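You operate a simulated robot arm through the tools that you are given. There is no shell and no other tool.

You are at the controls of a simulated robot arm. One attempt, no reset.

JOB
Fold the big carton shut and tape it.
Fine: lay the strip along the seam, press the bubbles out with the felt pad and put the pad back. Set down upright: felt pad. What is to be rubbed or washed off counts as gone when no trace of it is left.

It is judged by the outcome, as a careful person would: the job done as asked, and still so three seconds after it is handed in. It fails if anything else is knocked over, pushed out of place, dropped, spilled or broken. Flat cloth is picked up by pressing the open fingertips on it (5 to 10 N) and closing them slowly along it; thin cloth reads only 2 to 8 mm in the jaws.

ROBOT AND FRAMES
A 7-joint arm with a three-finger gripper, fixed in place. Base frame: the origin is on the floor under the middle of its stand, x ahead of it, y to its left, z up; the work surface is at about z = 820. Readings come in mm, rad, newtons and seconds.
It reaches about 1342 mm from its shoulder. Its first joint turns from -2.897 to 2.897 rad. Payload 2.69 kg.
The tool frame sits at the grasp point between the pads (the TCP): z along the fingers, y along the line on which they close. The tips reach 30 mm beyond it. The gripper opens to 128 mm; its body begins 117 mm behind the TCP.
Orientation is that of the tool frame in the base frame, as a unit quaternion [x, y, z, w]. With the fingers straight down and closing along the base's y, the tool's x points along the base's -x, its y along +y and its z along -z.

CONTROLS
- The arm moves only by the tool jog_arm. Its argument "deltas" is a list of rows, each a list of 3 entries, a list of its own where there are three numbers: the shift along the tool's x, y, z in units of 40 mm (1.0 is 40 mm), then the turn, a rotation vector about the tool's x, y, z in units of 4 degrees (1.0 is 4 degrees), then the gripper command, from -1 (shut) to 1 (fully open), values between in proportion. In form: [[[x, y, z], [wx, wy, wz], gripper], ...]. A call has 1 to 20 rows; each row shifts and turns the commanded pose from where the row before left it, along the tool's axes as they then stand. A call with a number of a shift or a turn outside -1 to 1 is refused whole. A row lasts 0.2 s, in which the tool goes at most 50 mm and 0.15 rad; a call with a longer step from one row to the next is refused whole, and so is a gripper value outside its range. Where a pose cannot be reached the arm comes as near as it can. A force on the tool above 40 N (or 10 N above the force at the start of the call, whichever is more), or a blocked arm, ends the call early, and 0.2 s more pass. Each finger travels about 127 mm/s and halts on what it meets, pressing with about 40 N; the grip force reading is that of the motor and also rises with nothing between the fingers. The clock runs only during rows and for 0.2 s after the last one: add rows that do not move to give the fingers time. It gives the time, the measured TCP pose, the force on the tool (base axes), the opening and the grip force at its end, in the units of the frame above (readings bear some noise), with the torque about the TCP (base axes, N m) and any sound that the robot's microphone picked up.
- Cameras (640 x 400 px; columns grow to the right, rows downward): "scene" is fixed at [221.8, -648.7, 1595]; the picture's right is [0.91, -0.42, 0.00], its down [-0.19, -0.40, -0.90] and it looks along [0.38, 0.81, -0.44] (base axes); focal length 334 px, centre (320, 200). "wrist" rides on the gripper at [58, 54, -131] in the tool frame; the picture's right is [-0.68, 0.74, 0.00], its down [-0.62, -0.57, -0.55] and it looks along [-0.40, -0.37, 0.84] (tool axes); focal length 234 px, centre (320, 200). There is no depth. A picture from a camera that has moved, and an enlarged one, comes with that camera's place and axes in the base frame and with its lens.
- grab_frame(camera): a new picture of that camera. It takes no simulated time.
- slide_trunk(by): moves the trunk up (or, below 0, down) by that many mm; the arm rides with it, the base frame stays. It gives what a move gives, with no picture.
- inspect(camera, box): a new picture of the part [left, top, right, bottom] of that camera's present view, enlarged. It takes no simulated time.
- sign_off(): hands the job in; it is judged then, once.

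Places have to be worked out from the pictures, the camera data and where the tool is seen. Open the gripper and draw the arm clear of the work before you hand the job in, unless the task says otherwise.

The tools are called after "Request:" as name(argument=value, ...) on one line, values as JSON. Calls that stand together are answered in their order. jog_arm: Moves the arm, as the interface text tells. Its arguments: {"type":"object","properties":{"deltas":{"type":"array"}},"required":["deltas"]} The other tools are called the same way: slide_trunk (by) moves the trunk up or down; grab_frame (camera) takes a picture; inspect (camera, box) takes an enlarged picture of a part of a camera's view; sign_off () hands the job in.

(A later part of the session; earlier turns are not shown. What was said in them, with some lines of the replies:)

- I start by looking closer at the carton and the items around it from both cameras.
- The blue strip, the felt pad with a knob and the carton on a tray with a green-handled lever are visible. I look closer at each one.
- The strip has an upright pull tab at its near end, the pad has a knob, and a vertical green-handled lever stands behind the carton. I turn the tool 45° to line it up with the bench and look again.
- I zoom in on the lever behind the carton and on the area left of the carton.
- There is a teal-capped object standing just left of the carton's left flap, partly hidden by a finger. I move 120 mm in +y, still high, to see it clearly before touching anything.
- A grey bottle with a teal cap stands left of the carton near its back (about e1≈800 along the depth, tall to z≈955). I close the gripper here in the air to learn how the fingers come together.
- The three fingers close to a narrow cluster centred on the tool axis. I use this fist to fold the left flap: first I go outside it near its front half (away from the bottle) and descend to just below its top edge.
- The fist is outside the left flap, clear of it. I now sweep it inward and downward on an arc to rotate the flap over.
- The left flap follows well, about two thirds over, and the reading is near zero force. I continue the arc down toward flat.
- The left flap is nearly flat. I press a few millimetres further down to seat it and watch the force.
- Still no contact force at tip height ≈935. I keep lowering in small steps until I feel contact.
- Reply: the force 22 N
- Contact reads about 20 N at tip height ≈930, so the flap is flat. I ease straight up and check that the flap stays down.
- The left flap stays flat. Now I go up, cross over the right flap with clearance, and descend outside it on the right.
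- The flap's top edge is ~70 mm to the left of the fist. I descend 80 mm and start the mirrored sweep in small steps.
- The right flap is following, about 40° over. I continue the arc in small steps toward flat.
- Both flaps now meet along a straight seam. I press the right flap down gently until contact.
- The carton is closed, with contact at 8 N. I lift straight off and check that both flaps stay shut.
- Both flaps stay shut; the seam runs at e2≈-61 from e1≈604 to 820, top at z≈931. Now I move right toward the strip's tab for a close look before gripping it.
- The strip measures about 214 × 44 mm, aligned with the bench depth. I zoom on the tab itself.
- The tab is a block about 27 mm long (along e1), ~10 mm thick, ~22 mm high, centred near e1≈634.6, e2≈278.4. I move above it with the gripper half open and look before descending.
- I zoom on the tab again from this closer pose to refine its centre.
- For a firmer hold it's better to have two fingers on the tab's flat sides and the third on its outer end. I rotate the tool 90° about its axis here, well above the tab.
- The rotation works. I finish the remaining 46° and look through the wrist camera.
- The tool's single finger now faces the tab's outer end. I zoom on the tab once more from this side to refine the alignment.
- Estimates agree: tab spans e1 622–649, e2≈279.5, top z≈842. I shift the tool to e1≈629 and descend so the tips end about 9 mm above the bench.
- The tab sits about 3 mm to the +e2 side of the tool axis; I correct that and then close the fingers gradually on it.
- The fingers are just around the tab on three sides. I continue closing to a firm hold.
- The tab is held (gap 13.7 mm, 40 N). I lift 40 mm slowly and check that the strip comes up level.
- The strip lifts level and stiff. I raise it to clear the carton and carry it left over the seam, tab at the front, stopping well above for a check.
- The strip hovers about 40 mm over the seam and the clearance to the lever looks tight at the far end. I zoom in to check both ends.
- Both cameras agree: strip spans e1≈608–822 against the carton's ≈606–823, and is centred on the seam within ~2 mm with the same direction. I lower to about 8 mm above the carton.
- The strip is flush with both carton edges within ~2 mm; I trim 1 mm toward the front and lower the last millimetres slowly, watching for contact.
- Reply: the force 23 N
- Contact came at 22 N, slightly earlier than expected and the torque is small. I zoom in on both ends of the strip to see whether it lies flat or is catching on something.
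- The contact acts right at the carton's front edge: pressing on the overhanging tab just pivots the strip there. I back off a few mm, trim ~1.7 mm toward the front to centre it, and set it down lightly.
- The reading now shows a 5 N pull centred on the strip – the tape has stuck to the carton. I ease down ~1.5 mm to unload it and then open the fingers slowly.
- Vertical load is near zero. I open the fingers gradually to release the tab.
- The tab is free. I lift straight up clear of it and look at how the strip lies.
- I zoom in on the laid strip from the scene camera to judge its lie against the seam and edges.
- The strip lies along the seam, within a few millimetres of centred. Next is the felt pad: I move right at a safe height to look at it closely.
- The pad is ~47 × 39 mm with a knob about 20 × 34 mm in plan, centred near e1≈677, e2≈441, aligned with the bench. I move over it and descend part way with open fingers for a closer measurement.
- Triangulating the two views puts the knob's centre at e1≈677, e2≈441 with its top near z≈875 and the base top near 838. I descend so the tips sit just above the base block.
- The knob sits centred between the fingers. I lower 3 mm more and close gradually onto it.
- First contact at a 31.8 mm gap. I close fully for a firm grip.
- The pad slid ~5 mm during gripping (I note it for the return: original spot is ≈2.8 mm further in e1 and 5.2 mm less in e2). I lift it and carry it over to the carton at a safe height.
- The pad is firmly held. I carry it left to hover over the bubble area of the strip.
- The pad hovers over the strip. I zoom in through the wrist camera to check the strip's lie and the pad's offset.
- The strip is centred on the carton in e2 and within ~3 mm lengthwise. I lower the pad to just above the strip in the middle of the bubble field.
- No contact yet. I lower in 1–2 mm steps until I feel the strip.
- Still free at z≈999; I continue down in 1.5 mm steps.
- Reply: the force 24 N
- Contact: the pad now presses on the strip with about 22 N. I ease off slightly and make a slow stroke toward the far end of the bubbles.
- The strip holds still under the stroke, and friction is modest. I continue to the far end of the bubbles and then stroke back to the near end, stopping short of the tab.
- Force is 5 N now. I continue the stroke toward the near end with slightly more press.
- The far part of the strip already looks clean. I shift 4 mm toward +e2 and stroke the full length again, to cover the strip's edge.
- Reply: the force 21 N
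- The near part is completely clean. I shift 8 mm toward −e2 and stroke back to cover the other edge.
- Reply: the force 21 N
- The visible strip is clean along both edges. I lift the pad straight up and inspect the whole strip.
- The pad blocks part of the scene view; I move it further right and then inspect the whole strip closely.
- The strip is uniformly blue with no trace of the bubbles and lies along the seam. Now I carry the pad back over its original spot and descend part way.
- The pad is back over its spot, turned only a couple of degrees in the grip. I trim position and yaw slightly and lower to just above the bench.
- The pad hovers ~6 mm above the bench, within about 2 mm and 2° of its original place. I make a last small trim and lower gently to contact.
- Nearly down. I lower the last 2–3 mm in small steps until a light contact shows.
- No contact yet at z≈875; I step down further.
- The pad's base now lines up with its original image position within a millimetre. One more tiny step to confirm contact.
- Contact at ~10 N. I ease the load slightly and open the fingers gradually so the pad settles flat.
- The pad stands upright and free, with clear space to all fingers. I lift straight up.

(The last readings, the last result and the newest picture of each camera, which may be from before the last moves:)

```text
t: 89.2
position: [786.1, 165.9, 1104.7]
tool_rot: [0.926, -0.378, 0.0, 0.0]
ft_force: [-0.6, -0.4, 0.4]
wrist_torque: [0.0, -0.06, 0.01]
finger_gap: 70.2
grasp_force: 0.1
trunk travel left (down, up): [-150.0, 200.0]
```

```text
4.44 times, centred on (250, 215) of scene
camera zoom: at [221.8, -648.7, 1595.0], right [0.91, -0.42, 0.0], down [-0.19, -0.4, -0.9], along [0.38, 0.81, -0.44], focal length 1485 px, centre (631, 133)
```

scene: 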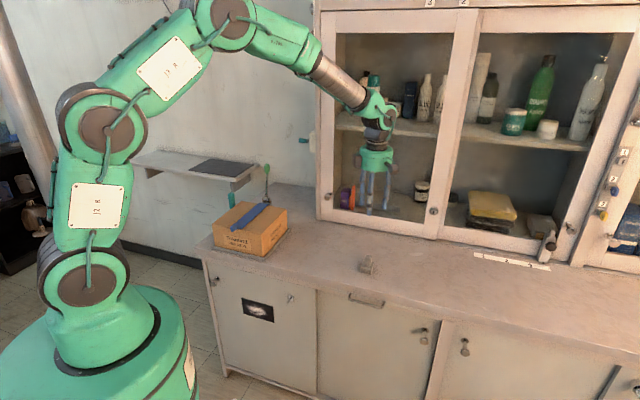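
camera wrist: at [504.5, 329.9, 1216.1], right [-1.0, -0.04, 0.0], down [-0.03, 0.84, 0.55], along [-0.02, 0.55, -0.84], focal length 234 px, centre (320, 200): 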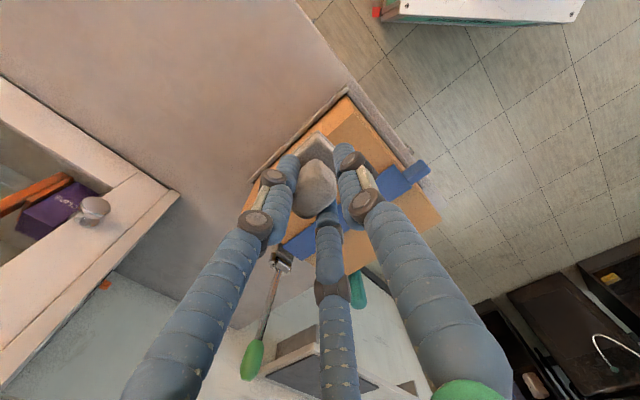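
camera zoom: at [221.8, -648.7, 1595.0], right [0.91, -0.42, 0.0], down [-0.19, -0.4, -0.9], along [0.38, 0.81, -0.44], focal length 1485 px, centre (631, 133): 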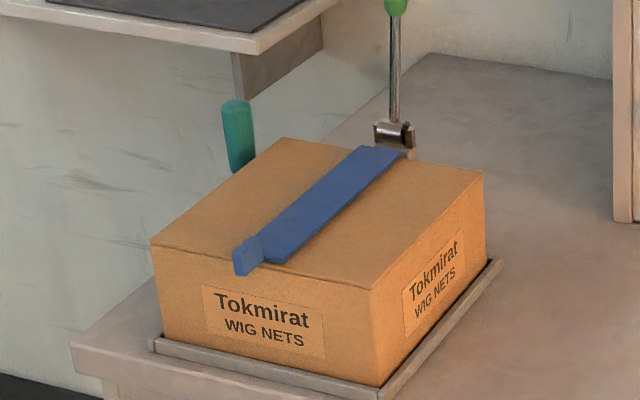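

The pad stands where it was. Before signing off, I move back over the carton with the gripper open and high to check the strip closely with the wrist camera.

Request:
jog_arm(deltas=[[[0, 0, -0.95], [0, 0, 0], 0.5], [[0, 0, -0.95], [0, 0, 0], 1], [[-0.94, -0.05, 0], [0, 0, 0], 1], [[-0.94, -0.05, 0], [0, 0, 0], 1], [[-0.94, -0.05, 0], [0, 0, 0], 1], [[-0.94, -0.05, 0], [0, 0, 0], 1], [[-0.94, -0.05, 0], [0, 0, 0], 1], [[-0.94, -0.05, 0], [0, 0, 0], 1], [[-0.94, -0.05, 0], [0, 0, 0], 1], [[-0.94, -0.05, 0], [0, 0, 0], 1], [[-0.94, -0.05, 0], [0, 0, 0], 1], [[0, 0, 0], [0, 0, 0], 1]])

Request:
grab_frame(camera="wrist")

Request:
inspect(camera="wrist", box=[290, 110, 450, 250])

```text
t: 91.8
position: [553.6, 413.4, 1180.2]
tool_rot: [0.926, -0.378, 0.0, 0.0]
ft_force: [-0.3, 0.4, 0.4]
wrist_torque: [-0.02, -0.01, 0.0]
finger_gap: 127.9
grasp_force: 0.1
trunk travel left (down, up): [-150.0, 200.0]
```

```text
taken
camera wrist: at [557.6, 334.2, 1310.2], right [-1.0, -0.05, 0.0], down [-0.04, 0.84, 0.55], along [-0.03, 0.55, -0.84], focal length 234 px, centre (320, 200)
```

wrist: 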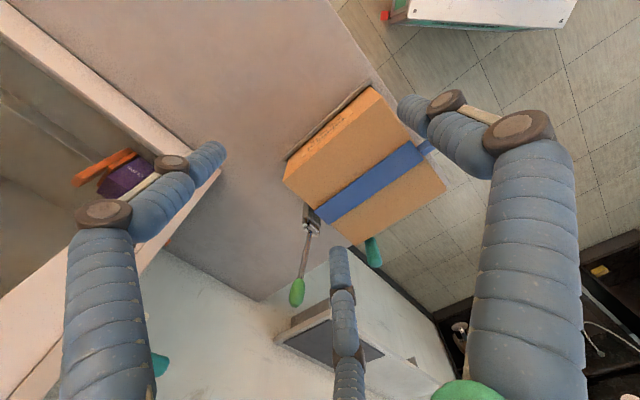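

```text
2.86 times, centred on (370, 180) of wrist
camera zoom: at [557.6, 334.2, 1310.2], right [-1.0, -0.05, 0.0], down [-0.04, 0.84, 0.55], along [-0.03, 0.55, -0.84], focal length 669 px, centre (177, 257)
```

zoom: 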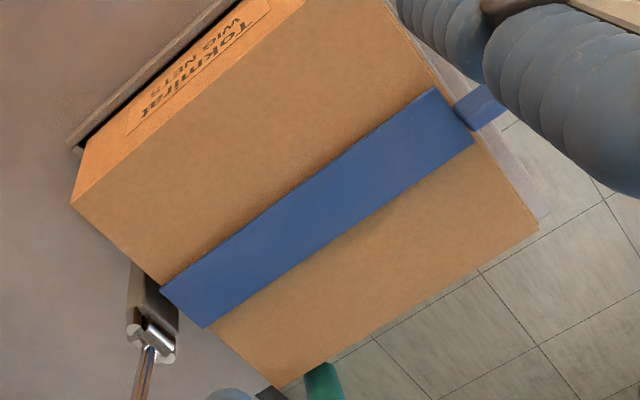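

The strip is spotless, centred on the seam, fully on the carton, and all neighbouring objects are untouched. I raise the open gripper and draw it back clear of the work.

Request:
jog_arm(deltas=[[[0, 0, -0.9], [0, 0, 0], 1], [[0, 0, -0.9], [0, 0, 0], 1], [[0.5, 0.8, 0], [0, 0, 0], 1], [[0.5, 0.8, 0], [0, 0, 0], 1], [[0.5, 0.8, 0], [0, 0, 0], 1], [[0, 0, 0], [0, 0, 0], 1], [[0, 0, 0], [0, 0, 0], 1]])

Request:
grab_frame(camera="scene")

Request:
inspect(camera="scene", box=[195, 150, 395, 290])

```text
t: 93.4
position: [530.4, 304.4, 1251.6]
tool_rot: [0.926, -0.377, 0.0, 0.0]
ft_force: [0.6, 0.5, -0.4]
wrist_torque: [-0.03, 0.01, 0.03]
finger_gap: 127.9
grasp_force: 0.1
trunk travel left (down, up): [-150.0, 200.0]
```

```text
taken
```

scene: 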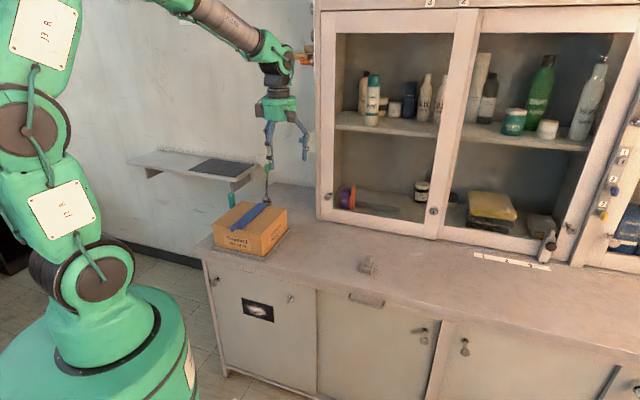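

```text
2.86 times, centred on (295, 220) of scene
camera zoom: at [221.8, -648.7, 1595.0], right [0.91, -0.42, 0.0], down [-0.19, -0.4, -0.9], along [0.38, 0.81, -0.44], focal length 955 px, centre (391, 143)
```

zoom: 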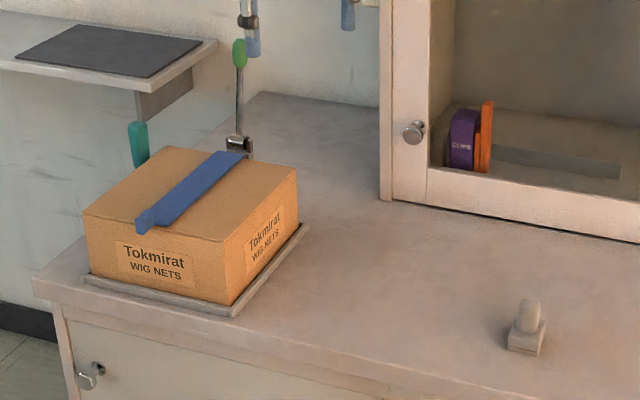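

The carton is folded shut and the clean strip lies along its seam. The pad stands upright in its place, the other items are undisturbed, and the arm is clear with the gripper open. I hand the job in.

Request:
sign_off()

```text
The job is handed in.
```

The big carton is folded shut and taped, the bubbles are pressed out, and I've handed the job in. I haven't had a result back from the judging.

- **Carton:** both flaps are folded flat and stayed down when I let go.
- **Strip:** it lies along the seam, centred across it to within about a millimetre. Lengthwise it sits about 3 mm toward the back by my last measurements, and the tab sticks out past the front edge.
- **Bubbles:** I rubbed the strip with the felt pad in several strokes, and the last close-up pictures show no trace of them.
- **Felt pad:** it is upright and back where it was, to within about 2 mm and 2°.

I saw no sign that anything else was moved or knocked over, including the bottle and the lever beside the carton. The gripper is open and the arm is clear of the work.
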